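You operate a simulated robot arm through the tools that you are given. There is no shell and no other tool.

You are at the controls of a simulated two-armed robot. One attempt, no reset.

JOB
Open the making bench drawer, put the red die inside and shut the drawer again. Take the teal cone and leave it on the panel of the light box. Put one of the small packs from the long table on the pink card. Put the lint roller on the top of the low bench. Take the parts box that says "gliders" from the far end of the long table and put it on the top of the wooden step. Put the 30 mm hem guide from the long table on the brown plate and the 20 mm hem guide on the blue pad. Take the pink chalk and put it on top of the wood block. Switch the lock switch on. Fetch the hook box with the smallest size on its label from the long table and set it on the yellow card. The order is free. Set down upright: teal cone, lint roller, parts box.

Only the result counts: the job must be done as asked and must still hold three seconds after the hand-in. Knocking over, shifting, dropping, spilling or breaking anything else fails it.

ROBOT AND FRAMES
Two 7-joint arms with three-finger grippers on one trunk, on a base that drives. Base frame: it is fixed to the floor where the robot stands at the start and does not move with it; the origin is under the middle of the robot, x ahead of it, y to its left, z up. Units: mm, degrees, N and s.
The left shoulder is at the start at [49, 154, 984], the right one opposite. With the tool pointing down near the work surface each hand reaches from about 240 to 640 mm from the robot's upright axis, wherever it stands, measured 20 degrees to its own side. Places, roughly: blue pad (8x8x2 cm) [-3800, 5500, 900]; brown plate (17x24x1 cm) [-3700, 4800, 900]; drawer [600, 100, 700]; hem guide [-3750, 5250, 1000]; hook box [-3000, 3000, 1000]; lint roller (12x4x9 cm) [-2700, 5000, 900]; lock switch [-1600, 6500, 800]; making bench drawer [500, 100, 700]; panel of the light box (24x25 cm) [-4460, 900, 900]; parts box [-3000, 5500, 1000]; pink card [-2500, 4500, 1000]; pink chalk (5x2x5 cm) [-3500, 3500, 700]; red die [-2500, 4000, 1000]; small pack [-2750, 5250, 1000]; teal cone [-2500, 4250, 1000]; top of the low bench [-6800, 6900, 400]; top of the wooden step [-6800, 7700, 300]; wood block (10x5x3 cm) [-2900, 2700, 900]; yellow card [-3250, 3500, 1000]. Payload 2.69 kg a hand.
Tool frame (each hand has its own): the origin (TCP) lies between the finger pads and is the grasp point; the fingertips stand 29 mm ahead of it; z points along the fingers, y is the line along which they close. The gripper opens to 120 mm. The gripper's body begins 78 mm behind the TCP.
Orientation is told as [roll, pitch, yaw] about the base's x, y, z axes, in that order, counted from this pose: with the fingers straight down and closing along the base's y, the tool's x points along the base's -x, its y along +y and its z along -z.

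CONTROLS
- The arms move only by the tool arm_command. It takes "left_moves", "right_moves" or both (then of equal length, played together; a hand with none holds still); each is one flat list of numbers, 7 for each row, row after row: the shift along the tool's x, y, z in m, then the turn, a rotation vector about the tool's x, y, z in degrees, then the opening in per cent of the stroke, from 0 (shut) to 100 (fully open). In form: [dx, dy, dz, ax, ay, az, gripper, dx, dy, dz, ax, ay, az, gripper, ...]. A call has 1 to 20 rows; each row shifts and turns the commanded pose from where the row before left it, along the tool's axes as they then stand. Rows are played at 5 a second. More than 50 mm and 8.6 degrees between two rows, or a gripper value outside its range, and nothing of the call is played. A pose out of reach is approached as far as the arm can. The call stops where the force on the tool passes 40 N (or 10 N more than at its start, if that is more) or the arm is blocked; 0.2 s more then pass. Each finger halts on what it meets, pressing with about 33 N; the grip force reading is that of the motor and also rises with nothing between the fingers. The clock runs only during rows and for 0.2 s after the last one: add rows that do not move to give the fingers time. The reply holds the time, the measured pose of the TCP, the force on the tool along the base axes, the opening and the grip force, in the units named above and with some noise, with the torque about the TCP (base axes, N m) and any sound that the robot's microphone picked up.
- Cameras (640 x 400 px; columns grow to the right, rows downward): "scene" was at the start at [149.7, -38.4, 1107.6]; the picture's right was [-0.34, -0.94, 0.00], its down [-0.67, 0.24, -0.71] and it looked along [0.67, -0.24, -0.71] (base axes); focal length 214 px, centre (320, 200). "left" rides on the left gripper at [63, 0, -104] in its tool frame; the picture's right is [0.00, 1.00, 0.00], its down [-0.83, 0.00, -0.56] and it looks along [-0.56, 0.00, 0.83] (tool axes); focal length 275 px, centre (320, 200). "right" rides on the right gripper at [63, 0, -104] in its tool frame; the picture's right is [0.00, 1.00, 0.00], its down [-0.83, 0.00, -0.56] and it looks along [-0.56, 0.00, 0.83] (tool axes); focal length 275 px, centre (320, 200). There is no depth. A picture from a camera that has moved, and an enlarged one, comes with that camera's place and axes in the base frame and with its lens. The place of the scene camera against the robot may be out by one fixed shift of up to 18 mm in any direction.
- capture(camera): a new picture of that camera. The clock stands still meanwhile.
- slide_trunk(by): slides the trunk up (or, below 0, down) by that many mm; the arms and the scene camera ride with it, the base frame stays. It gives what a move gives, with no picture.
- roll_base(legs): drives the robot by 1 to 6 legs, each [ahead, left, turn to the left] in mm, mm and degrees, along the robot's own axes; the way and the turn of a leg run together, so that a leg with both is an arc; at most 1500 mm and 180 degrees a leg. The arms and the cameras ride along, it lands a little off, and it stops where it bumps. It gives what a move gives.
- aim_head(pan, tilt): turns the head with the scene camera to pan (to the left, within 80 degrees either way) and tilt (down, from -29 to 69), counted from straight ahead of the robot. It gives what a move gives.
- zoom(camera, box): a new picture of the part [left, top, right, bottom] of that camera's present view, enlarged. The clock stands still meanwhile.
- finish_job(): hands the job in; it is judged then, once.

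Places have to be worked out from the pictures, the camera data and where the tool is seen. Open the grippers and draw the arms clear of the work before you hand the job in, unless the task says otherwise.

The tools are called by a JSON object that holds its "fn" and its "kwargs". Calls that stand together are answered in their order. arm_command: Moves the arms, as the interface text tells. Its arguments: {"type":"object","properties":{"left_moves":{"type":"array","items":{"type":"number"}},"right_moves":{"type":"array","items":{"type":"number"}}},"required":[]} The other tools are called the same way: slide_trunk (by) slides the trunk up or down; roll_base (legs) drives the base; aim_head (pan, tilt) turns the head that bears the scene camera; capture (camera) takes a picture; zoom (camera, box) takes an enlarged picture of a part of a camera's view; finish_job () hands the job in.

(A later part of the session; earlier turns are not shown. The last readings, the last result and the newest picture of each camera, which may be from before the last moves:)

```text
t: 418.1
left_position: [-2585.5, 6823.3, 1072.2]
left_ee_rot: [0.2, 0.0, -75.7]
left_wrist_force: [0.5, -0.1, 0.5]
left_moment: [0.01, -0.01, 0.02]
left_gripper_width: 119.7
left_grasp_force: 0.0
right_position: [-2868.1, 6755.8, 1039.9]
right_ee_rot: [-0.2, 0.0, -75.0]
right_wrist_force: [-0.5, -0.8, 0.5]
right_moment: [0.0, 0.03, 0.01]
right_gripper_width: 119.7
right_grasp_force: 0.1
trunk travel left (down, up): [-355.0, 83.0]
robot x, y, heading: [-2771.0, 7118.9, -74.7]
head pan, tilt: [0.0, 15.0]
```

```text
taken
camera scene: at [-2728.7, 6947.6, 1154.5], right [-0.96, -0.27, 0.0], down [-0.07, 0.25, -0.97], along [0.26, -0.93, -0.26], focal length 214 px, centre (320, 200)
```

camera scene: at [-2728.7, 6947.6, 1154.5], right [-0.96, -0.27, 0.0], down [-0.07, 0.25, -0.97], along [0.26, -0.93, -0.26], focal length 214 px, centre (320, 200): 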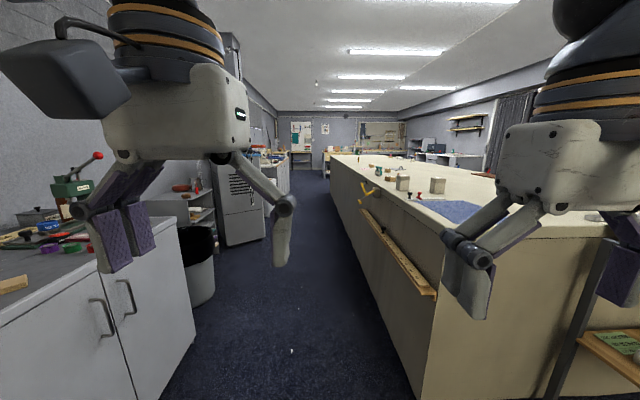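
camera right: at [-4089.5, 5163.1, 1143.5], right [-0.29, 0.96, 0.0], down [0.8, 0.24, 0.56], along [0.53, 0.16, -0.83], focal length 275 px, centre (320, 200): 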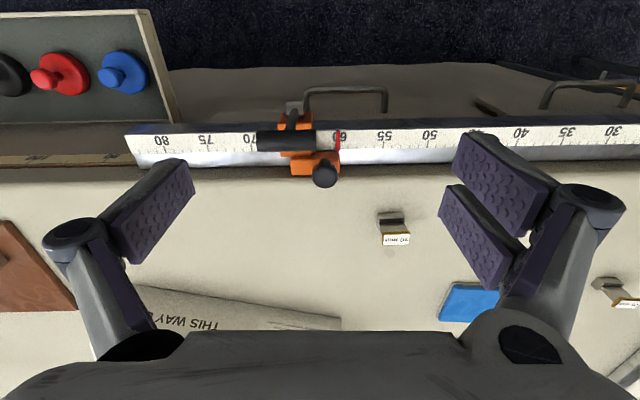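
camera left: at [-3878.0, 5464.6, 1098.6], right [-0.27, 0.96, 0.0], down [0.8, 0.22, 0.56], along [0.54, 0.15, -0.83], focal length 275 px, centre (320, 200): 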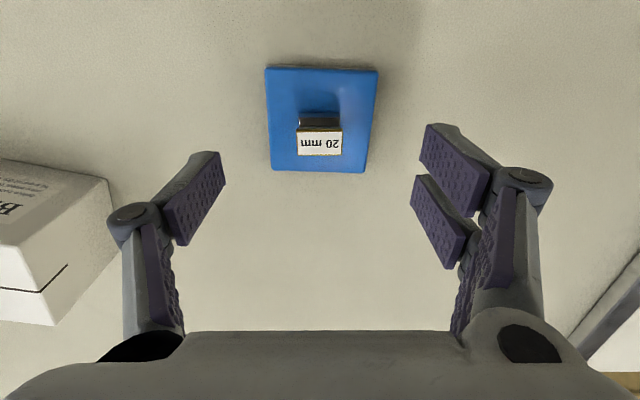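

I zoom in on the cabinet top where the lock switch should be.

{"fn": "aim_head", "kwargs": {"pan": 45, "tilt": 25}}

{"fn": "zoom", "kwargs": {"camera": "scene", "box": [160, 60, 400, 210]}}

{"fn": "capture", "kwargs": {"camera": "scene"}}

```text
t: 419.2
left_position: [-2584.9, 6823.7, 1072.7]
left_ee_rot: [0.4, 0.1, -75.7]
left_wrist_force: [-0.6, 0.2, -1.1]
left_moment: [0.0, -0.01, 0.02]
left_gripper_width: 120.0
left_grasp_force: 0.0
right_position: [-2867.6, 6755.6, 1040.6]
right_ee_rot: [-0.3, -0.1, -75.0]
right_wrist_force: [0.1, -0.5, 0.2]
right_moment: [0.0, 0.01, 0.03]
right_gripper_width: 119.9
right_grasp_force: 0.1
trunk travel left (down, up): [-355.0, 83.0]
robot x, y, heading: [-2769.9, 7122.7, -74.8]
head pan, tilt: [45.0, 25.0]
```

```text
2.67 times, centred on (280, 135) of scene
camera zoom: at [-2673.4, 6992.0, 1138.3], right [-0.5, -0.87, 0.0], down [-0.37, 0.21, -0.91], along [0.79, -0.45, -0.42], focal length 572 px, centre (427, 373)
```

zoom: 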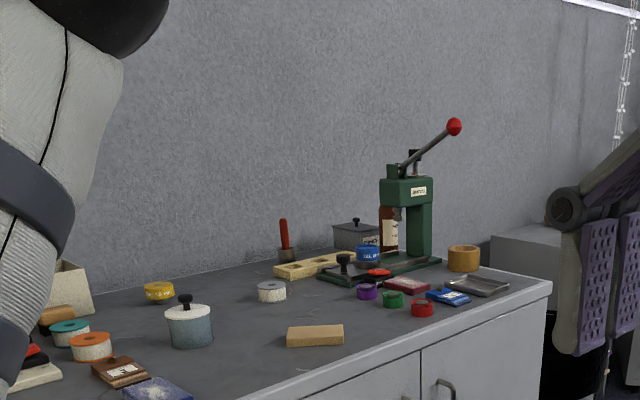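

```text
taken
camera scene: at [-2673.4, 6992.0, 1138.3], right [-0.5, -0.87, 0.0], down [-0.37, 0.21, -0.91], along [0.79, -0.45, -0.42], focal length 214 px, centre (320, 200)
```

scene: 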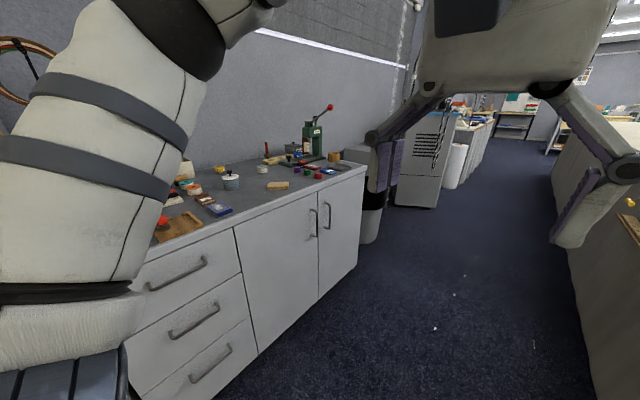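

A green press with a red rocker stands at about [-1575, 6434]; that is likely the lock switch. I drive 1 m south and turn to face it.

{"fn": "roll_base", "kwargs": {"legs": [[1000, 60, 0], [0, 0, 91.8]]}}

{"fn": "aim_head", "kwargs": {"pan": 0, "tilt": 25}}

{"fn": "capture", "kwargs": {"camera": "scene"}}

{"fn": "zoom", "kwargs": {"camera": "scene", "box": [240, 100, 400, 200]}}

```text
t: 428.2
left_position: [-2152.3, 6374.3, 1074.3]
left_ee_rot: [0.3, -0.1, 14.5]
left_wrist_force: [-0.1, -0.4, -0.2]
left_moment: [0.01, 0.0, 0.03]
left_gripper_width: 120.2
left_grasp_force: 0.1
right_position: [-2084.0, 6092.0, 1041.2]
right_ee_rot: [-0.1, -0.1, 15.3]
right_wrist_force: [-0.6, 0.4, -0.7]
right_moment: [-0.02, 0.02, -0.04]
right_gripper_width: 119.9
right_grasp_force: 0.0
trunk travel left (down, up): [-355.0, 83.0]
robot x, y, heading: [-2448.5, 6190.4, 15.6]
head pan, tilt: [45.0, 25.0]
```

```text
t: 429.3
left_position: [-2152.5, 6375.1, 1073.7]
left_ee_rot: [0.3, 0.0, 14.6]
left_wrist_force: [0.4, -1.0, 0.1]
left_moment: [-0.02, -0.01, 0.01]
left_gripper_width: 119.8
left_grasp_force: 0.1
right_position: [-2084.5, 6092.7, 1040.4]
right_ee_rot: [-0.2, -0.2, 15.3]
right_wrist_force: [1.7, 0.0, -0.6]
right_moment: [0.02, -0.02, -0.01]
right_gripper_width: 120.4
right_grasp_force: 0.0
trunk travel left (down, up): [-355.0, 83.0]
robot x, y, heading: [-2450.0, 6187.7, 15.7]
head pan, tilt: [0.0, 25.0]
```

```text
taken
camera scene: at [-2290.4, 6220.9, 1138.2], right [0.27, -0.96, 0.0], down [-0.41, -0.11, -0.91], along [0.87, 0.24, -0.42], focal length 214 px, centre (320, 200)
```

scene: 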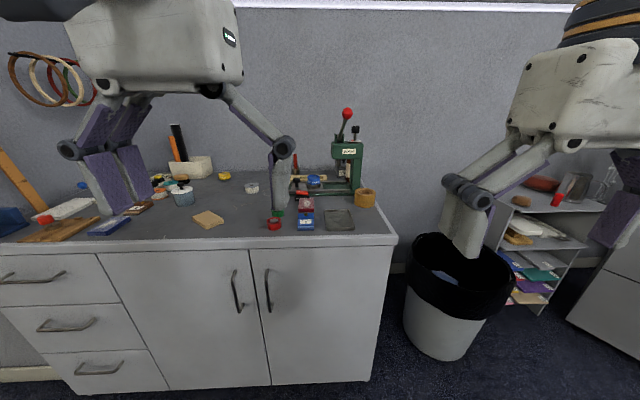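

```text
4.00 times, centred on (320, 150) of scene
camera zoom: at [-2290.4, 6220.9, 1138.2], right [0.27, -0.96, 0.0], down [-0.41, -0.11, -0.91], along [0.87, 0.24, -0.42], focal length 858 px, centre (320, 400)
```

zoom: 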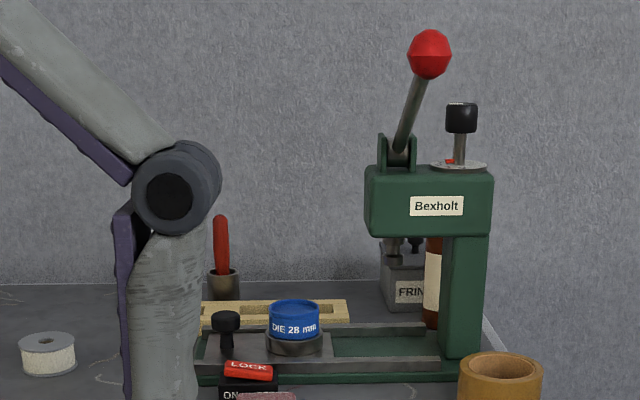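

It reads "LOCK" with "ON" on its base: a red rocker in front of the press at about [-1597, 6483]. I roll 340 mm closer for a close view.

{"fn": "roll_base", "kwargs": {"legs": [[340, -100, 1.3]]}}

{"fn": "aim_head", "kwargs": {"pan": 15, "tilt": 40}}

{"fn": "capture", "kwargs": {"camera": "scene"}}

{"fn": "capture", "kwargs": {"camera": "left"}}

```text
t: 431.6
left_position: [-1803.2, 6382.1, 1073.1]
left_ee_rot: [0.4, -0.1, 16.0]
left_wrist_force: [0.8, 0.0, -0.7]
left_moment: [0.02, 0.02, -0.03]
left_gripper_width: 119.9
left_grasp_force: 0.1
right_position: [-1728.2, 6102.1, 1039.9]
right_ee_rot: [-0.2, 0.0, 16.7]
right_wrist_force: [0.9, -0.8, -0.4]
right_moment: [0.04, 0.01, 0.02]
right_gripper_width: 120.0
right_grasp_force: 0.0
trunk travel left (down, up): [-355.0, 83.0]
robot x, y, heading: [-2100.3, 6184.6, 17.1]
head pan, tilt: [0.0, 25.0]
```

```text
t: 432.4
left_position: [-1804.5, 6382.6, 1074.0]
left_ee_rot: [0.4, 0.0, 16.0]
left_wrist_force: [0.5, -0.2, 0.3]
left_moment: [-0.01, 0.02, 0.01]
left_gripper_width: 120.3
left_grasp_force: 0.1
right_position: [-1728.5, 6101.4, 1040.5]
right_ee_rot: [-0.2, 0.0, 16.8]
right_wrist_force: [-0.2, 0.4, -0.2]
right_moment: [0.0, -0.01, 0.0]
right_gripper_width: 119.9
right_grasp_force: 0.0
trunk travel left (down, up): [-355.0, 83.0]
robot x, y, heading: [-2096.6, 6190.6, 17.0]
head pan, tilt: [15.0, 40.0]
```

```text
taken
camera scene: at [-1953.8, 6243.6, 1115.0], right [0.53, -0.85, 0.0], down [-0.54, -0.34, -0.77], along [0.65, 0.41, -0.64], focal length 214 px, centre (320, 200)
```

scene: 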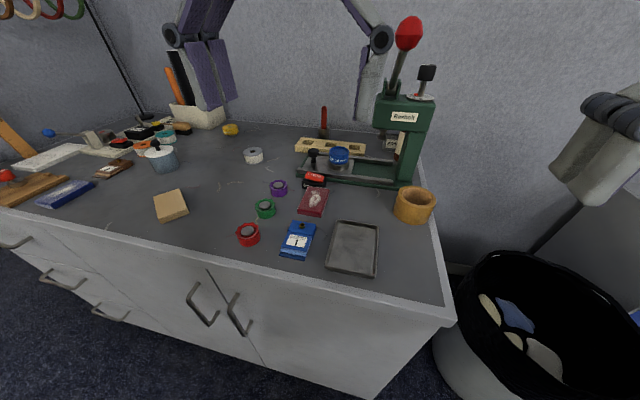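

```text
taken
camera left: at [-1864.3, 6365.5, 1177.6], right [-0.27, 0.96, 0.0], down [0.8, 0.22, 0.56], along [0.53, 0.15, -0.83], focal length 275 px, centre (320, 200)
```

left: 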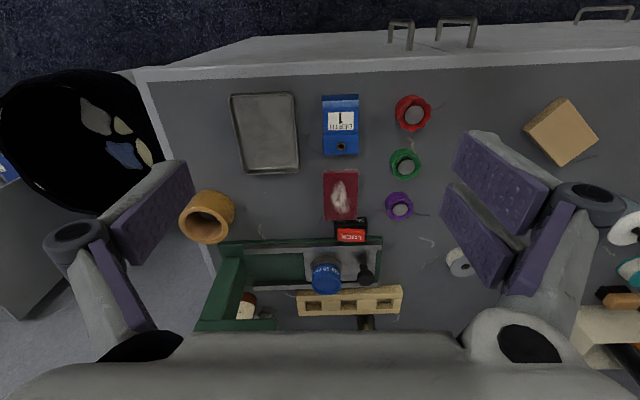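

I zoom on the lock switch from the left wrist camera and from the head.

{"fn": "zoom", "kwargs": {"camera": "left", "box": [310, 205, 390, 255]}}

{"fn": "zoom", "kwargs": {"camera": "scene", "box": [280, 150, 360, 200]}}

```text
8.00 times, centred on (350, 230) of left
camera zoom: at [-1864.3, 6365.5, 1177.6], right [-0.27, 0.96, 0.0], down [0.8, 0.22, 0.56], along [0.53, 0.15, -0.83], focal length 2202 px, centre (80, -40)
```

zoom: 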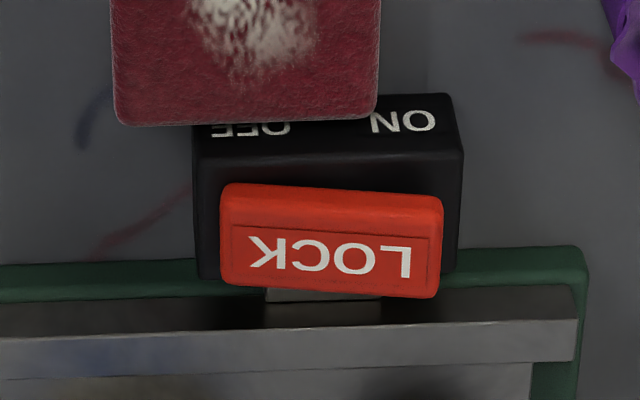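

```text
8.00 times, centred on (320, 175) of scene
camera zoom: at [-1953.8, 6243.6, 1115.0], right [0.53, -0.85, 0.0], down [-0.54, -0.34, -0.77], along [0.65, 0.41, -0.64], focal length 1716 px, centre (320, 400)
```

zoom: 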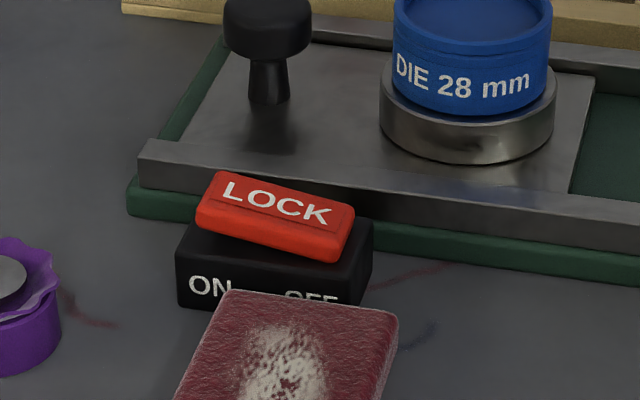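

The rocker is tilted toward OFF; the ON end is the raised north end, near u 385, v 6694. I roll 50 mm closer and bring the closed left fingers above that end.

{"fn": "roll_base", "kwargs": {"legs": [[50, 0, 0]]}}

{"fn": "arm_command", "kwargs": {"left_moves": [-0.0386, 0.0133, 0.01, 0, 0, 0, 60, -0.0386, 0.0133, 0.02, 0, 0, 0, 20, -0.0386, 0.0133, 0.02, 0, 0, 0, 0, -0.0386, 0.0133, 0.025, 0, 0, 0, 0, -0.0386, 0.0133, 0.025, 0, 0, 0, 0, 0, 0, 0, 0, 0, 0, 0]}}

{"fn": "capture", "kwargs": {"camera": "left"}}

{"fn": "capture", "kwargs": {"camera": "scene"}}

```text
t: 433.3
left_position: [-1754.1, 6398.5, 1073.3]
left_ee_rot: [0.3, 0.0, 15.8]
left_wrist_force: [0.2, -0.6, -0.1]
left_moment: [-0.01, 0.06, 0.0]
left_gripper_width: 120.2
left_grasp_force: 0.0
right_position: [-1679.1, 6116.7, 1039.0]
right_ee_rot: [-0.2, 0.0, 16.6]
right_wrist_force: [1.0, 0.4, 0.0]
right_moment: [0.0, 0.03, 0.01]
right_gripper_width: 120.0
right_grasp_force: 0.1
trunk travel left (down, up): [-355.0, 83.0]
robot x, y, heading: [-2044.5, 6201.1, 17.0]
head pan, tilt: [15.0, 40.0]
```

```text
t: 434.7
left_position: [-1588.0, 6515.6, 974.4]
left_ee_rot: [0.3, -0.1, 15.9]
left_wrist_force: [0.1, 0.1, -0.2]
left_moment: [-0.01, -0.02, 0.01]
left_gripper_width: 0.0
left_grasp_force: 28.3
right_position: [-1680.2, 6117.0, 1040.6]
right_ee_rot: [-0.1, -0.1, 16.5]
right_wrist_force: [-0.5, 0.3, 1.1]
right_moment: [0.02, 0.03, 0.01]
right_gripper_width: 119.9
right_grasp_force: 0.1
trunk travel left (down, up): [-355.0, 83.0]
robot x, y, heading: [-2049.9, 6201.7, 17.2]
head pan, tilt: [15.0, 40.0]
```

```text
taken
camera left: at [-1649.6, 6497.9, 1079.2], right [-0.27, 0.96, 0.0], down [0.8, 0.22, 0.56], along [0.54, 0.15, -0.83], focal length 275 px, centre (320, 200)
```

left: 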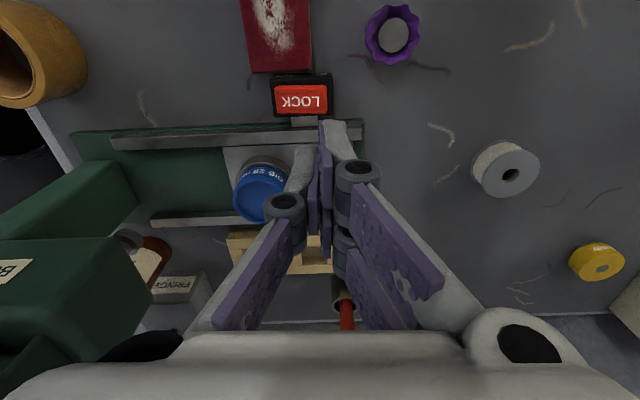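

```text
taken
camera scene: at [-1905.9, 6258.2, 1115.0], right [0.53, -0.85, 0.0], down [-0.54, -0.34, -0.77], along [0.65, 0.41, -0.64], focal length 214 px, centre (320, 200)
```

scene: 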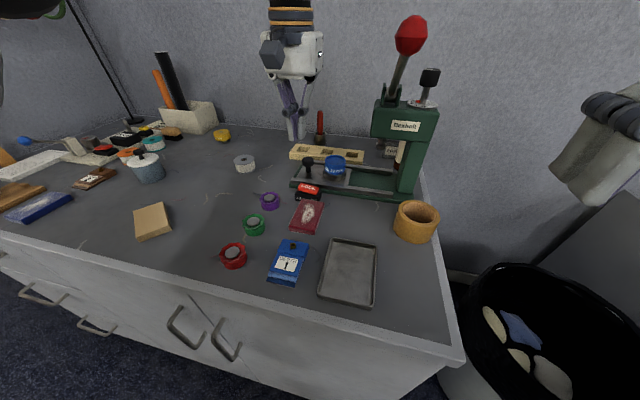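

The rocker's cap is centred at u 383, v 6679, z 833; the fingers stand above its ON end. I correct 4 mm back and lower 85 mm to hover above it.

{"fn": "arm_command", "kwargs": {"left_moves": [0.0035, -0.0012, 0.03, 0, 0, 0, 0, 0, 0, 0.03, 0, 0, 0, 0, 0, 0, 0.025, 0, 0, 0, 0, 0, 0, 0, 0, 0, 0, 0]}}

{"fn": "capture", "kwargs": {"camera": "left"}}

{"fn": "zoom", "kwargs": {"camera": "scene", "box": [230, 120, 390, 220]}}

```text
t: 435.7
left_position: [-1589.8, 6512.9, 888.4]
left_ee_rot: [0.3, 0.0, 16.0]
left_wrist_force: [-0.2, -0.6, 0.6]
left_moment: [0.01, -0.02, -0.01]
left_gripper_width: 0.1
left_grasp_force: 29.1
right_position: [-1679.9, 6116.0, 1040.9]
right_ee_rot: [-0.2, 0.0, 16.6]
right_wrist_force: [-0.5, -0.3, -0.7]
right_moment: [0.02, -0.02, -0.01]
right_gripper_width: 120.1
right_grasp_force: 0.0
trunk travel left (down, up): [-355.0, 83.0]
robot x, y, heading: [-2048.7, 6202.7, 17.1]
head pan, tilt: [15.0, 40.0]
```

```text
taken
camera left: at [-1651.8, 6495.6, 992.9], right [-0.27, 0.96, 0.0], down [0.8, 0.22, 0.56], along [0.53, 0.15, -0.83], focal length 275 px, centre (320, 200)
```

left: 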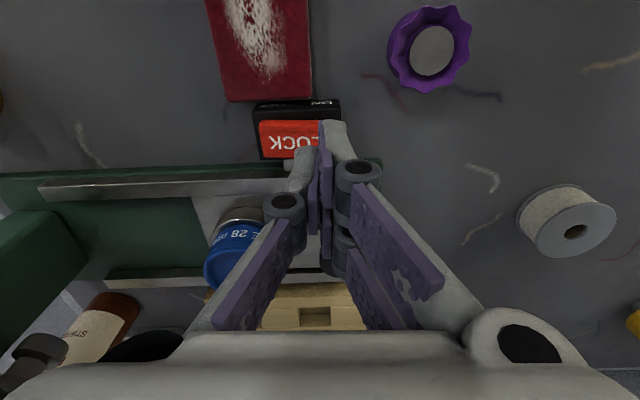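

```text
4.00 times, centred on (310, 170) of scene
camera zoom: at [-1905.6, 6258.3, 1114.9], right [0.53, -0.85, 0.0], down [-0.55, -0.34, -0.77], along [0.65, 0.41, -0.64], focal length 858 px, centre (360, 320)
```

zoom: 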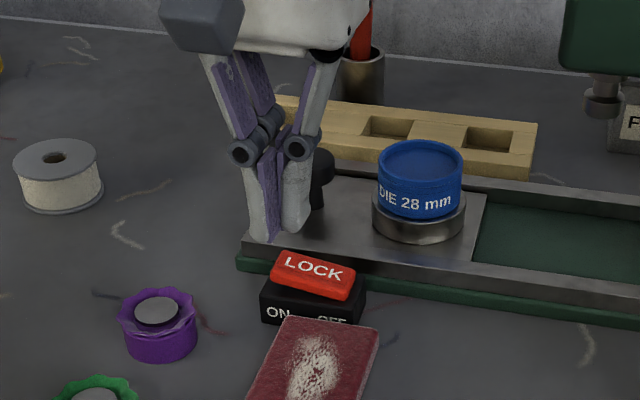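

The fingertips are 14 mm north of the cap's centre and 25 mm above it. I lower 17 mm and then in 2 mm steps to press the ON end.

{"fn": "arm_command", "kwargs": {"left_moves": [0, 0, 0.009, 0, 0, 0, 0, 0, 0, 0.008, 0, 0, 0, 0, 0, 0, 0, 0, 0, 0, 0]}}

{"fn": "arm_command", "kwargs": {"left_moves": [0, 0, 0.002, 0, 0, 0, 0, 0, 0, 0.002, 0, 0, 0, 0, 0, 0, 0, 0, 0, 0, 0]}}

{"fn": "zoom", "kwargs": {"camera": "scene", "box": [230, 120, 390, 220]}}

```text
t: 436.5
left_position: [-1590.9, 6512.6, 872.3]
left_ee_rot: [0.3, 0.1, 15.9]
left_wrist_force: [-0.2, 0.3, -0.4]
left_moment: [-0.04, -0.05, 0.0]
left_gripper_width: 0.0
left_grasp_force: 28.5
right_position: [-1679.7, 6117.0, 1040.0]
right_ee_rot: [-0.2, -0.1, 16.7]
right_wrist_force: [0.3, -0.1, 0.3]
right_moment: [-0.02, 0.02, -0.02]
right_gripper_width: 120.1
right_grasp_force: 0.0
trunk travel left (down, up): [-355.0, 83.0]
robot x, y, heading: [-2048.1, 6205.7, 17.2]
head pan, tilt: [15.0, 40.0]
```

```text
t: 437.3
left_position: [-1590.1, 6512.1, 867.0]
left_ee_rot: [0.2, 0.0, 15.8]
left_wrist_force: [0.4, 0.2, -0.3]
left_moment: [-0.01, 0.01, 0.0]
left_gripper_width: 0.0
left_grasp_force: 28.8
right_position: [-1679.7, 6116.9, 1040.7]
right_ee_rot: [-0.1, -0.1, 16.6]
right_wrist_force: [0.5, -0.3, 0.5]
right_moment: [0.0, -0.02, -0.01]
right_gripper_width: 120.1
right_grasp_force: 0.1
trunk travel left (down, up): [-355.0, 83.0]
robot x, y, heading: [-2048.7, 6205.9, 16.8]
head pan, tilt: [15.0, 40.0]
```

```text
4.00 times, centred on (310, 170) of scene
camera zoom: at [-1905.5, 6258.3, 1114.9], right [0.53, -0.85, 0.0], down [-0.55, -0.34, -0.77], along [0.65, 0.41, -0.64], focal length 858 px, centre (360, 320)
```

zoom: 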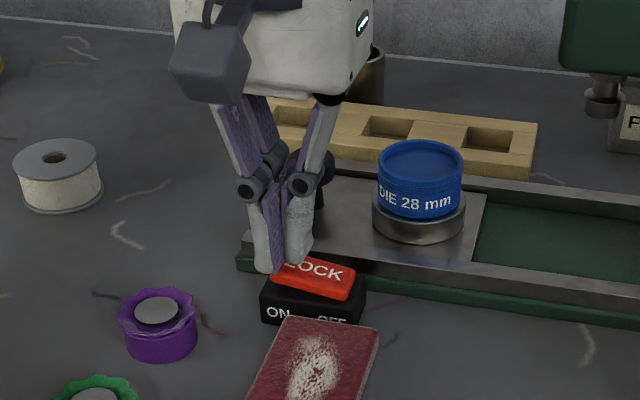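

The tips are at the cap's ON end. I shift 4 mm toward its middle and press down in 2 mm steps.

{"fn": "arm_command", "kwargs": {"left_moves": [0, 0, -0.004, 0, 0, 0, 0, 0, -0.004, 0, 0, 0, 0, 0, 0, 0, 0.004, 0, 0, 0, 0, 0, 0, 0.002, 0, 0, 0, 0, 0, 0, 0, 0, 0, 0, 0]}}

{"fn": "arm_command", "kwargs": {"left_moves": [0, 0, 0.002, 0, 0, 0, 0, 0, 0, 0, 0, 0, 0, 0]}}

{"fn": "zoom", "kwargs": {"camera": "scene", "box": [230, 120, 390, 220]}}

```text
t: 438.5
left_position: [-1590.5, 6508.8, 866.0]
left_ee_rot: [0.3, 0.0, 15.9]
left_wrist_force: [0.3, -0.5, 0.1]
left_moment: [-0.01, -0.01, -0.02]
left_gripper_width: 0.0
left_grasp_force: 28.5
right_position: [-1680.7, 6116.6, 1039.0]
right_ee_rot: [-0.3, -0.1, 16.5]
right_wrist_force: [0.2, 0.4, -0.2]
right_moment: [-0.01, 0.02, 0.01]
right_gripper_width: 119.9
right_grasp_force: 0.1
trunk travel left (down, up): [-355.0, 83.0]
robot x, y, heading: [-2051.2, 6202.1, 16.7]
head pan, tilt: [15.0, 40.0]
```

```text
t: 439.1
left_position: [-1590.0, 6508.6, 864.5]
left_ee_rot: [0.3, -0.1, 15.9]
left_wrist_force: [0.2, -0.5, -0.3]
left_moment: [0.0, -0.01, -0.02]
left_gripper_width: 0.0
left_grasp_force: 28.1
right_position: [-1680.1, 6116.5, 1039.3]
right_ee_rot: [-0.2, -0.1, 16.6]
right_wrist_force: [0.9, -0.1, 0.7]
right_moment: [-0.01, -0.04, 0.0]
right_gripper_width: 120.3
right_grasp_force: 0.0
trunk travel left (down, up): [-355.0, 83.0]
robot x, y, heading: [-2047.1, 6204.3, 17.2]
head pan, tilt: [15.0, 40.0]
```

```text
4.00 times, centred on (310, 170) of scene
camera zoom: at [-1905.5, 6258.3, 1114.9], right [0.53, -0.85, 0.0], down [-0.55, -0.34, -0.77], along [0.65, 0.41, -0.64], focal length 858 px, centre (360, 320)
```

zoom: 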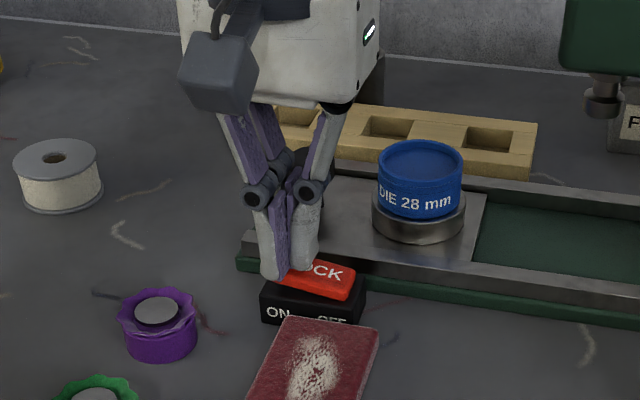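

No contact yet; I continue pressing down.

{"fn": "arm_command", "kwargs": {"left_moves": [0, 0, 0.002, 0, 0, 0, 0, 0, 0, 0.002, 0, 0, 0, 0, 0, 0, 0, 0, 0, 0, 0]}}

{"fn": "arm_command", "kwargs": {"left_moves": [0, 0, 0.002, 0, 0, 0, 0, 0, 0, 0.002, 0, 0, 0, 0, 0, 0, 0, 0, 0, 0, 0]}}

{"fn": "zoom", "kwargs": {"camera": "scene", "box": [230, 120, 390, 220]}}

```text
t: 439.9
left_position: [-1588.3, 6508.8, 859.3]
left_ee_rot: [0.3, 0.1, 15.9]
left_wrist_force: [-0.3, -0.2, 0.5]
left_moment: [-0.02, 0.02, 0.0]
left_gripper_width: 0.0
left_grasp_force: 28.2
right_position: [-1678.7, 6116.8, 1040.0]
right_ee_rot: [-0.2, -0.1, 16.6]
right_wrist_force: [-0.1, -0.2, -0.5]
right_moment: [-0.01, -0.01, 0.03]
right_gripper_width: 119.9
right_grasp_force: 0.0
trunk travel left (down, up): [-355.0, 83.0]
robot x, y, heading: [-2049.4, 6205.3, 16.9]
head pan, tilt: [15.0, 40.0]
```

```text
t: 440.7
left_position: [-1590.2, 6509.4, 857.8]
left_ee_rot: [0.3, -0.3, 16.0]
left_wrist_force: [-1.9, 6.0, 21.6]
left_moment: [-0.04, 0.0, 0.02]
left_gripper_width: 0.0
left_grasp_force: 28.3
right_position: [-1681.2, 6115.6, 1041.7]
right_ee_rot: [-0.2, -0.1, 16.7]
right_wrist_force: [0.4, 0.9, -0.1]
right_moment: [0.02, 0.04, -0.03]
right_gripper_width: 120.1
right_grasp_force: 0.2
trunk travel left (down, up): [-355.0, 83.0]
robot x, y, heading: [-2049.6, 6199.1, 16.9]
head pan, tilt: [15.0, 40.0]
```

```text
4.00 times, centred on (310, 170) of scene
camera zoom: at [-1907.2, 6258.0, 1115.4], right [0.53, -0.85, 0.0], down [-0.54, -0.34, -0.77], along [0.65, 0.41, -0.64], focal length 858 px, centre (360, 320)
```

zoom: 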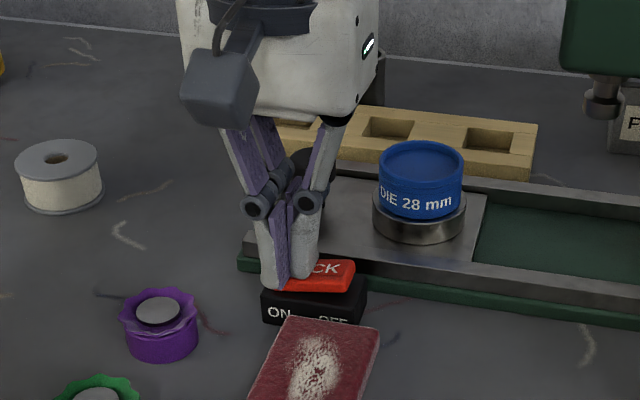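

The force rose to 22 N and the rocker has begun to tip. I press 2 mm more to be sure it latches.

{"fn": "arm_command", "kwargs": {"left_moves": [0, 0, 0.002, 0, 0, 0, 0, 0, 0, 0, 0, 0, 0, 0]}}

{"fn": "arm_command", "kwargs": {"left_moves": [0, 0, -0.01, 0, 0, 0, 0, 0, 0, -0.02, 0, 0, 0, 0, 0, 0, -0.03, 0, 0, 0, 0, 0, 0, 0, 0, 0, 0, 0]}}

{"fn": "zoom", "kwargs": {"camera": "scene", "box": [250, 140, 370, 215]}}

{"fn": "capture", "kwargs": {"camera": "left"}}

```text
t: 441.2
left_position: [-1591.1, 6510.5, 857.5]
left_ee_rot: [0.3, -0.6, 16.0]
left_wrist_force: [-8.9, -0.1, 20.1]
left_moment: [-0.16, 0.23, -0.06]
left_gripper_width: 0.1
left_grasp_force: 28.6
right_position: [-1683.1, 6117.1, 1040.1]
right_ee_rot: [-0.2, -0.2, 16.6]
right_wrist_force: [0.2, -0.9, 0.0]
right_moment: [0.0, -0.04, 0.0]
right_gripper_width: 119.9
right_grasp_force: 0.0
trunk travel left (down, up): [-355.0, 83.0]
robot x, y, heading: [-2050.3, 6202.1, 16.9]
head pan, tilt: [15.0, 40.0]
stopped in row 2 (left hand): the force on the tool passed its limit at 41 N (the readings are from after the stop); the commanded pose is now the measured one
```

```text
t: 442.2
left_position: [-1588.6, 6511.8, 915.0]
left_ee_rot: [0.3, -0.4, 15.9]
left_wrist_force: [0.2, -0.6, 0.0]
left_moment: [-0.04, 0.02, 0.02]
left_gripper_width: 0.0
left_grasp_force: 28.9
right_position: [-1679.8, 6117.1, 1040.1]
right_ee_rot: [-0.3, -0.1, 16.6]
right_wrist_force: [-0.2, 0.8, -0.4]
right_moment: [0.0, 0.0, 0.0]
right_gripper_width: 120.0
right_grasp_force: 0.2
trunk travel left (down, up): [-355.0, 83.0]
robot x, y, heading: [-2045.8, 6200.8, 17.1]
head pan, tilt: [15.0, 40.0]
```

```text
5.33 times, centred on (310, 178) of scene
camera zoom: at [-1905.4, 6258.5, 1114.9], right [0.53, -0.85, 0.0], down [-0.55, -0.34, -0.77], along [0.65, 0.41, -0.64], focal length 1144 px, centre (373, 320)
```

zoom: 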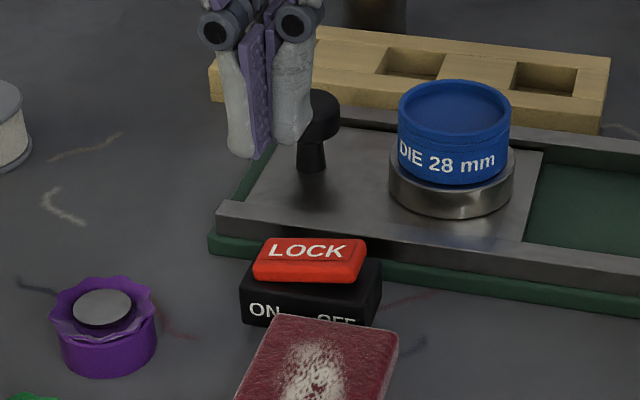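

```text
taken
camera left: at [-1650.4, 6493.6, 1019.1], right [-0.27, 0.96, 0.0], down [0.8, 0.22, 0.56], along [0.54, 0.16, -0.83], focal length 275 px, centre (320, 200)
```

left: 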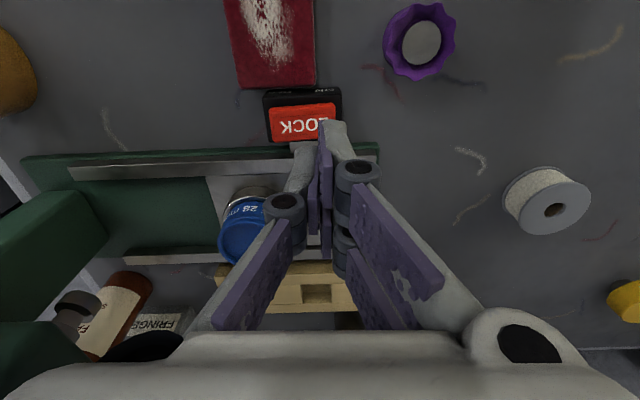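

I zoom in strongly to judge the rocker's tilt now.

{"fn": "arm_command", "kwargs": {"left_moves": [0, 0.03, -0.03, 0, 0, 0, 0, 0, 0.03, -0.03, 0, 0, 0, 0]}}

{"fn": "zoom", "kwargs": {"camera": "scene", "box": [276, 170, 340, 210]}}

{"fn": "zoom", "kwargs": {"camera": "left", "box": [200, 60, 360, 160]}}

```text
t: 442.9
left_position: [-1607.4, 6568.6, 979.0]
left_ee_rot: [0.3, -0.4, 15.9]
left_wrist_force: [-0.6, 0.8, 0.4]
left_moment: [-0.02, -0.01, -0.01]
left_gripper_width: 0.1
left_grasp_force: 28.8
right_position: [-1680.8, 6118.1, 1038.8]
right_ee_rot: [-0.2, -0.1, 16.6]
right_wrist_force: [-0.3, -0.2, 1.1]
right_moment: [0.03, 0.01, 0.0]
right_gripper_width: 119.9
right_grasp_force: 0.1
trunk travel left (down, up): [-355.0, 83.0]
robot x, y, heading: [-2043.1, 6201.7, 17.1]
head pan, tilt: [15.0, 40.0]
```

```text
10.00 times, centred on (308, 190) of scene
camera zoom: at [-1905.7, 6258.6, 1114.9], right [0.53, -0.85, 0.0], down [-0.55, -0.34, -0.77], along [0.65, 0.41, -0.64], focal length 2145 px, centre (440, 300)
```

zoom: 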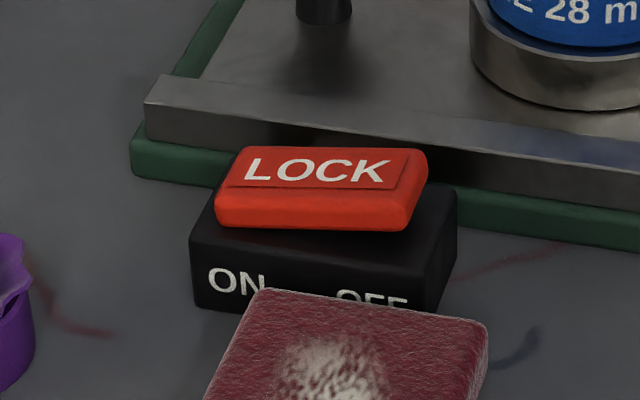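

```text
4.00 times, centred on (280, 110) of left
camera zoom: at [-1667.9, 6550.8, 1083.4], right [-0.27, 0.96, 0.0], down [0.8, 0.22, 0.56], along [0.54, 0.16, -0.83], focal length 1101 px, centre (480, 560)
```

zoom: 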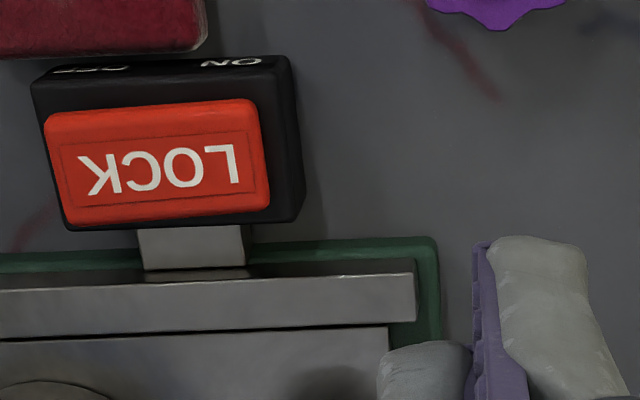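

The rocker has tipped toward ON, but my press was close to its pivot. To be sure, I press again nearer the outer ON end (about 23 mm from the centre).

{"fn": "arm_command", "kwargs": {"left_moves": [0, -0.0245, 0.0, 0, 0, 0, 0, 0, -0.0245, 0.02, 0, 0, 0, 0, 0, 0, 0.03, 0, 0, 0, 0, 0, 0, 0.03, 0, 0, 0, 0, 0, 0, 0.025, 0, 0, 0, 0, 0, 0, 0, 0, 0, 0, 0]}}

{"fn": "zoom", "kwargs": {"camera": "scene", "box": [260, 150, 356, 210]}}

{"fn": "capture", "kwargs": {"camera": "left"}}

```text
t: 444.2
left_position: [-1591.0, 6520.0, 869.4]
left_ee_rot: [0.3, -0.5, 16.0]
left_wrist_force: [-0.6, 0.7, -0.1]
left_moment: [0.01, 0.04, 0.0]
left_gripper_width: 0.0
left_grasp_force: 28.1
right_position: [-1680.0, 6116.4, 1039.9]
right_ee_rot: [-0.2, -0.1, 16.6]
right_wrist_force: [0.2, 0.5, -0.1]
right_moment: [0.0, -0.01, 0.02]
right_gripper_width: 120.0
right_grasp_force: 0.1
trunk travel left (down, up): [-355.0, 83.0]
robot x, y, heading: [-2047.5, 6203.9, 16.8]
head pan, tilt: [15.0, 40.0]
```

```text
6.67 times, centred on (308, 180) of scene
camera zoom: at [-1905.6, 6258.3, 1115.0], right [0.53, -0.85, 0.0], down [-0.55, -0.34, -0.77], along [0.65, 0.41, -0.64], focal length 1430 px, centre (400, 333)
```

zoom: 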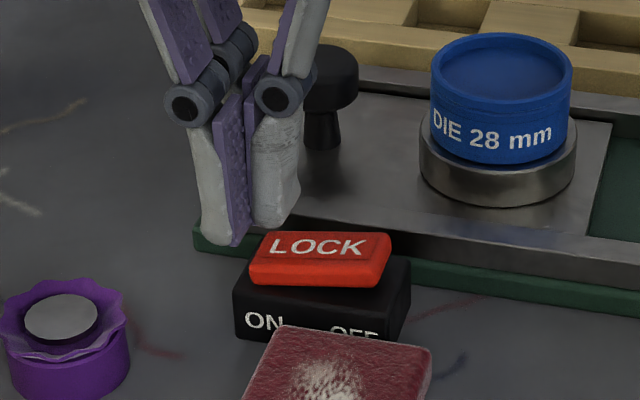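

```text
taken
camera left: at [-1652.9, 6503.4, 973.3], right [-0.27, 0.96, 0.01], down [0.8, 0.22, 0.56], along [0.54, 0.16, -0.83], focal length 275 px, centre (320, 200)
```

left: 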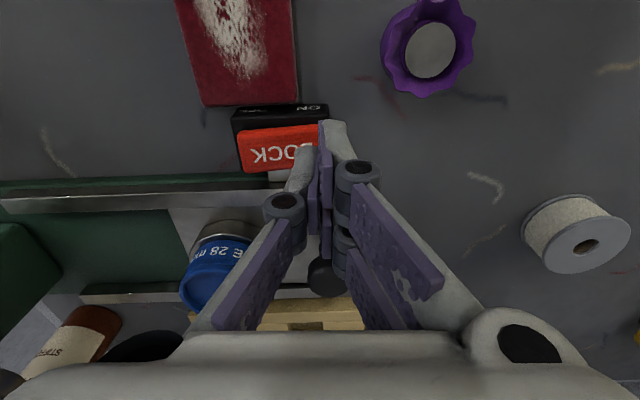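

The tips stand 22 mm north of the rocker's centre now. I press down again in small steps.

{"fn": "arm_command", "kwargs": {"left_moves": [0, 0, 0.005, 0, 0, 0, 0, 0, 0, 0.003, 0, 0, 0, 0, 0, 0, 0, 0, 0, 0, 0]}}

{"fn": "arm_command", "kwargs": {"left_moves": [0, 0, 0.003, 0, 0, 0, 0, 0, 0, 0.002, 0, 0, 0, 0, 0, 0, 0, 0, 0, 0, 0]}}

{"fn": "arm_command", "kwargs": {"left_moves": [0, 0, 0.002, 0, 0, 0, 0, 0, 0, 0, 0, 0, 0, 0]}}

{"fn": "zoom", "kwargs": {"camera": "scene", "box": [276, 170, 340, 210]}}

```text
t: 445.1
left_position: [-1591.6, 6521.5, 861.8]
left_ee_rot: [0.3, -0.3, 16.0]
left_wrist_force: [-0.6, -0.7, -0.1]
left_moment: [-0.01, 0.05, 0.02]
left_gripper_width: 0.1
left_grasp_force: 28.7
right_position: [-1680.2, 6117.5, 1039.8]
right_ee_rot: [-0.2, -0.1, 16.6]
right_wrist_force: [0.4, -0.2, 0.4]
right_moment: [0.02, 0.0, 0.0]
right_gripper_width: 120.0
right_grasp_force: 0.0
trunk travel left (down, up): [-355.0, 83.0]
robot x, y, heading: [-2048.6, 6201.5, 17.1]
head pan, tilt: [15.0, 40.0]
```

```text
t: 445.9
left_position: [-1591.7, 6520.4, 855.9]
left_ee_rot: [0.3, -0.4, 16.0]
left_wrist_force: [1.1, -0.2, -0.5]
left_moment: [0.01, -0.01, 0.0]
left_gripper_width: 0.3
left_grasp_force: 28.2
right_position: [-1679.7, 6116.8, 1039.7]
right_ee_rot: [-0.2, -0.1, 16.6]
right_wrist_force: [0.2, 0.1, 0.7]
right_moment: [0.02, 0.03, 0.0]
right_gripper_width: 120.0
right_grasp_force: 0.0
trunk travel left (down, up): [-355.0, 83.0]
robot x, y, heading: [-2047.4, 6202.5, 17.1]
head pan, tilt: [15.0, 40.0]
```

```text
t: 446.4
left_position: [-1591.1, 6520.7, 856.8]
left_ee_rot: [0.3, -0.5, 16.0]
left_wrist_force: [1.8, 2.6, 12.3]
left_moment: [-0.08, -0.05, 0.01]
left_gripper_width: 0.0
left_grasp_force: 29.0
right_position: [-1679.3, 6116.4, 1039.9]
right_ee_rot: [-0.2, -0.1, 16.6]
right_wrist_force: [-0.2, 0.0, -1.4]
right_moment: [0.03, 0.01, 0.0]
right_gripper_width: 119.9
right_grasp_force: 0.0
trunk travel left (down, up): [-355.0, 83.0]
robot x, y, heading: [-2051.1, 6206.0, 17.2]
head pan, tilt: [15.0, 40.0]
```

```text
10.00 times, centred on (308, 190) of scene
camera zoom: at [-1906.1, 6258.2, 1115.2], right [0.53, -0.85, 0.0], down [-0.54, -0.34, -0.77], along [0.65, 0.41, -0.64], focal length 2145 px, centre (440, 300)
```

zoom: 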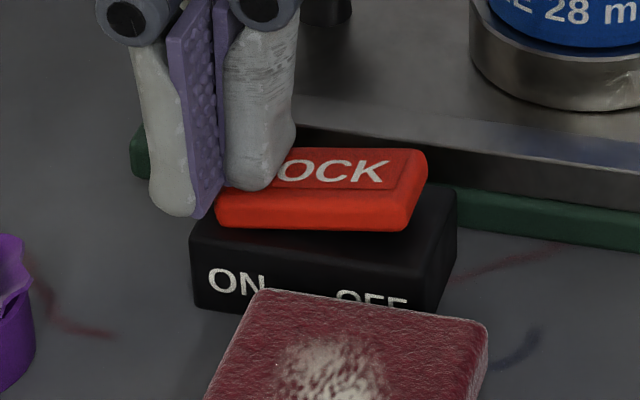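

Contact comes 2 mm lower here than near the pivot, which fits a cap tilted fully toward ON. I push a little more to confirm that it is at its stop.

{"fn": "arm_command", "kwargs": {"left_moves": [0, 0, 0.002, 0, 0, 0, 0, 0, 0, 0, 0, 0, 0, 0]}}

{"fn": "zoom", "kwargs": {"camera": "scene", "box": [276, 170, 340, 210]}}

```text
t: 447.1
left_position: [-1591.8, 6520.9, 856.4]
left_ee_rot: [0.3, -0.8, 16.0]
left_wrist_force: [3.5, 3.3, 30.4]
left_moment: [-0.16, -0.07, 0.02]
left_gripper_width: 0.2
left_grasp_force: 28.2
right_position: [-1680.6, 6116.3, 1040.8]
right_ee_rot: [-0.2, -0.1, 16.6]
right_wrist_force: [0.2, -0.2, 0.0]
right_moment: [0.03, 0.0, -0.04]
right_gripper_width: 120.1
right_grasp_force: 0.1
trunk travel left (down, up): [-355.0, 83.0]
robot x, y, heading: [-2048.8, 6202.3, 16.8]
head pan, tilt: [15.0, 40.0]
```

```text
10.00 times, centred on (308, 190) of scene
camera zoom: at [-1907.0, 6257.5, 1115.5], right [0.53, -0.85, 0.0], down [-0.54, -0.34, -0.77], along [0.65, 0.41, -0.64], focal length 2145 px, centre (440, 300)
```

zoom: 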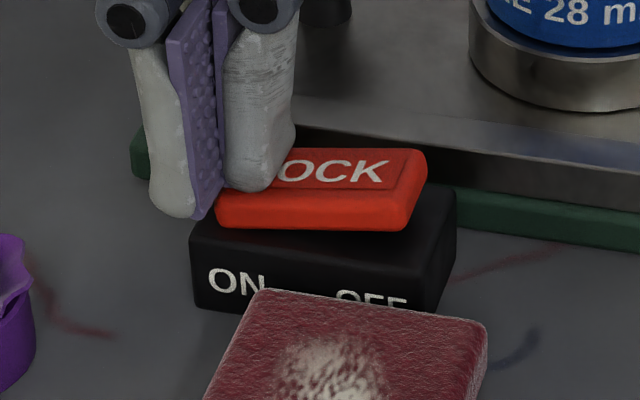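

The rocker is at its hard stop in the ON position (30 N, no more motion). I lift and retract the left hand.

{"fn": "arm_command", "kwargs": {"left_moves": [0, 0, -0.01, 0, 0, 0, 0, 0, 0, -0.03, 0, 0, 0, 0, 0, 0, -0.04, 0, 0, 0, 0, 0, 0, -0.04, 0, 0, 0, 0, 0.03, 0, -0.03, 0, 0, 0, 30, 0.04, 0, -0.02, 0, 0, 0, 60, 0.04, 0, -0.01, 0, 0, 0, 100, 0.04, 0, -0.01, 0, 0, 0, 100, 0.04, 0, 0, 0, 0, 0, 100]}}

{"fn": "zoom", "kwargs": {"camera": "scene", "box": [276, 170, 340, 210]}}

{"fn": "capture", "kwargs": {"camera": "scene"}}

```text
t: 449.1
left_position: [-1776.5, 6464.9, 1043.8]
left_ee_rot: [0.4, -0.5, 16.1]
left_wrist_force: [0.6, 0.1, -0.3]
left_moment: [0.01, 0.01, 0.0]
left_gripper_width: 120.1
left_grasp_force: 0.1
right_position: [-1681.1, 6116.0, 1040.0]
right_ee_rot: [-0.3, -0.1, 16.6]
right_wrist_force: [-0.3, -0.6, 0.7]
right_moment: [0.0, 0.0, 0.0]
right_gripper_width: 120.2
right_grasp_force: 0.1
trunk travel left (down, up): [-355.0, 83.0]
robot x, y, heading: [-2047.4, 6200.3, 17.0]
head pan, tilt: [15.0, 40.0]
```

```text
10.00 times, centred on (308, 190) of scene
camera zoom: at [-1906.0, 6258.5, 1115.0], right [0.53, -0.85, 0.0], down [-0.54, -0.34, -0.77], along [0.65, 0.41, -0.64], focal length 2145 px, centre (440, 300)
```

zoom: 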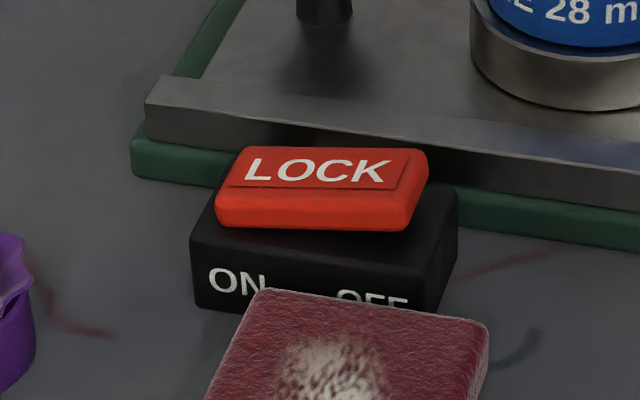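

```text
taken
camera scene: at [-1906.0, 6258.5, 1115.0], right [0.53, -0.85, 0.0], down [-0.54, -0.34, -0.77], along [0.65, 0.41, -0.64], focal length 214 px, centre (320, 200)
```

scene: 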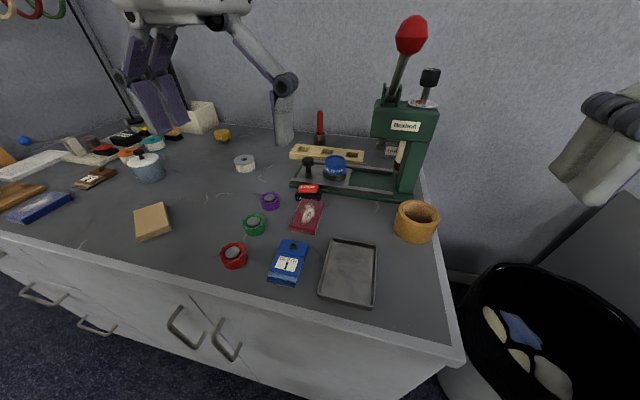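

The switch stays ON. I look down at my own base to learn its front extent before working at the table edge, then back off.

{"fn": "roll_base", "kwargs": {"legs": [[-330, 0, 0]]}}

{"fn": "aim_head", "kwargs": {"pan": 0, "tilt": 69}}

{"fn": "capture", "kwargs": {"camera": "scene"}}

```text
t: 451.2
left_position: [-2090.6, 6366.9, 1042.3]
left_ee_rot: [0.3, -0.4, 15.8]
left_wrist_force: [0.7, -0.4, 0.1]
left_moment: [0.0, -0.03, 0.02]
left_gripper_width: 120.2
left_grasp_force: 0.3
right_position: [-1995.0, 6020.3, 1040.1]
right_ee_rot: [-0.1, -0.1, 16.5]
right_wrist_force: [0.4, 0.2, 0.6]
right_moment: [0.0, 0.02, 0.0]
right_gripper_width: 120.2
right_grasp_force: 0.1
trunk travel left (down, up): [-355.0, 83.0]
robot x, y, heading: [-2365.0, 6104.5, 17.0]
head pan, tilt: [15.0, 40.0]
```

```text
t: 452.2
left_position: [-2088.9, 6367.2, 1043.2]
left_ee_rot: [0.3, -0.4, 15.9]
left_wrist_force: [-0.1, 0.4, 0.3]
left_moment: [-0.01, -0.01, 0.01]
left_gripper_width: 119.9
left_grasp_force: 0.1
right_position: [-1995.3, 6020.2, 1040.0]
right_ee_rot: [-0.2, -0.2, 16.5]
right_wrist_force: [-0.5, 0.2, 0.8]
right_moment: [0.0, 0.04, 0.06]
right_gripper_width: 120.0
right_grasp_force: 0.0
trunk travel left (down, up): [-355.0, 83.0]
robot x, y, heading: [-2363.3, 6107.8, 17.1]
head pan, tilt: [0.0, 68.8]
```

```text
taken
camera scene: at [-2239.5, 6133.4, 1078.8], right [0.29, -0.96, 0.0], down [-0.89, -0.27, -0.36], along [0.35, 0.11, -0.93], focal length 214 px, centre (320, 200)
```

scene: 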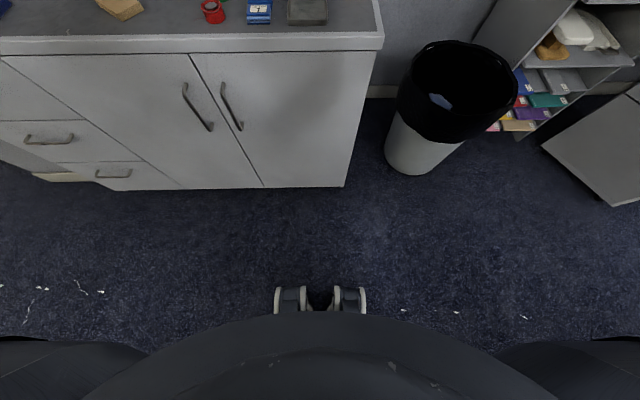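

My base's front is only about 125 mm ahead of my axis, so I can work closer to the table. I turn around to face west.

{"fn": "roll_base", "kwargs": {"legs": [[0, 0, 180]]}}

{"fn": "aim_head", "kwargs": {"pan": 15, "tilt": 25}}

{"fn": "capture", "kwargs": {"camera": "scene"}}

{"fn": "zoom", "kwargs": {"camera": "scene", "box": [200, 100, 440, 250]}}

```text
t: 460.0
left_position: [-2619.1, 5828.7, 1043.0]
left_ee_rot: [0.2, -0.4, -160.7]
left_wrist_force: [-0.7, 0.8, 0.0]
left_moment: [-0.03, -0.06, -0.02]
left_gripper_width: 119.9
left_grasp_force: 0.0
right_position: [-2735.5, 6169.4, 1039.4]
right_ee_rot: [-0.2, 0.0, -160.0]
right_wrist_force: [-0.3, -0.2, 0.3]
right_moment: [0.01, 0.01, 0.0]
right_gripper_width: 120.0
right_grasp_force: 0.1
trunk travel left (down, up): [-355.0, 83.0]
robot x, y, heading: [-2364.8, 6108.1, -159.5]
head pan, tilt: [0.0, 68.8]
```

```text
t: 461.1
left_position: [-2619.0, 5828.8, 1043.3]
left_ee_rot: [0.4, -0.4, -160.5]
left_wrist_force: [0.4, -1.0, 0.0]
left_moment: [-0.03, -0.03, 0.0]
left_gripper_width: 119.7
left_grasp_force: 0.2
right_position: [-2735.6, 6169.1, 1040.6]
right_ee_rot: [-0.3, -0.1, -159.9]
right_wrist_force: [0.9, -0.9, 0.7]
right_moment: [0.01, -0.03, 0.03]
right_gripper_width: 119.7
right_grasp_force: 0.0
trunk travel left (down, up): [-355.0, 83.0]
robot x, y, heading: [-2364.3, 6107.5, -159.6]
head pan, tilt: [15.0, 25.0]
```

```text
taken
camera scene: at [-2509.9, 6015.9, 1138.2], right [-0.58, 0.82, 0.0], down [0.35, 0.25, -0.91], along [-0.74, -0.52, -0.42], focal length 214 px, centre (320, 200)
```

scene: 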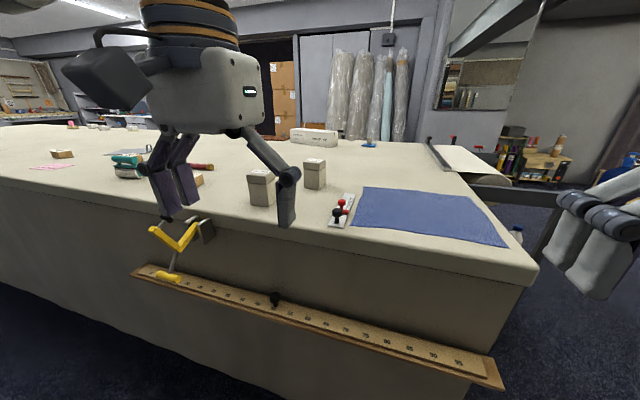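

```text
2.67 times, centred on (320, 175) of scene
camera zoom: at [-2509.9, 6015.9, 1138.2], right [-0.58, 0.82, 0.0], down [0.35, 0.25, -0.91], along [-0.74, -0.52, -0.42], focal length 572 px, centre (320, 267)
```

zoom: 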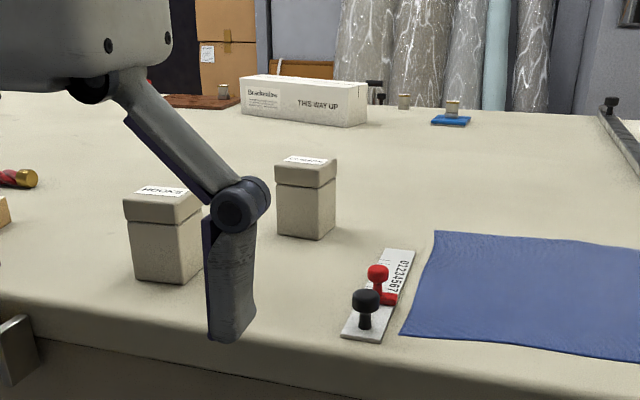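

The near parts box is labelled HOOKS. I zoom in on the farther one.

{"fn": "zoom", "kwargs": {"camera": "scene", "box": [292, 148, 340, 178]}}

{"fn": "zoom", "kwargs": {"camera": "scene", "box": [20, 130, 220, 255]}}

```text
13.33 times, centred on (316, 163) of scene
camera zoom: at [-2509.9, 6015.9, 1138.2], right [-0.58, 0.82, 0.0], down [0.35, 0.25, -0.91], along [-0.74, -0.52, -0.42], focal length 2860 px, centre (373, 693)
```

zoom: 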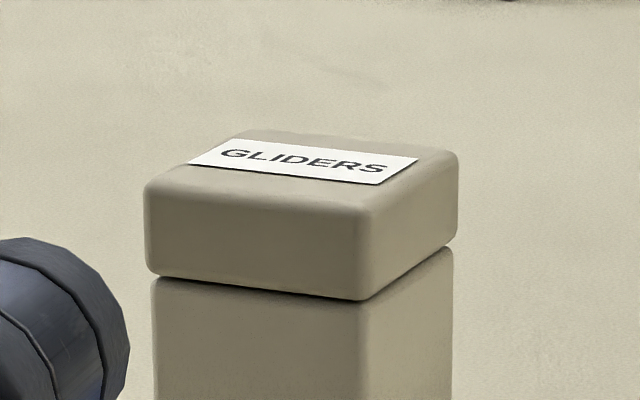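

```text
3.20 times, centred on (120, 192) of scene
camera zoom: at [-2509.9, 6015.9, 1138.2], right [-0.58, 0.82, 0.0], down [0.35, 0.25, -0.91], along [-0.74, -0.52, -0.42], focal length 686 px, centre (960, 224)
```

zoom: 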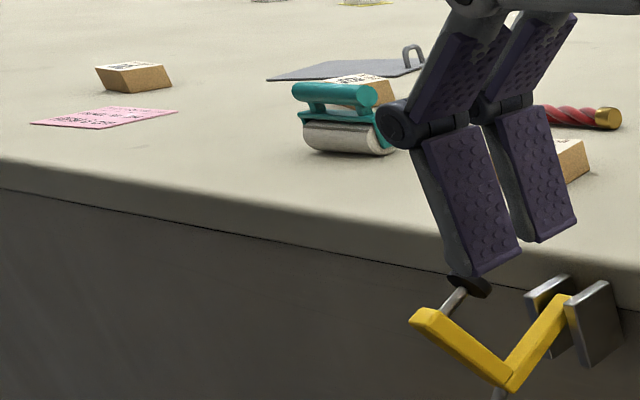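

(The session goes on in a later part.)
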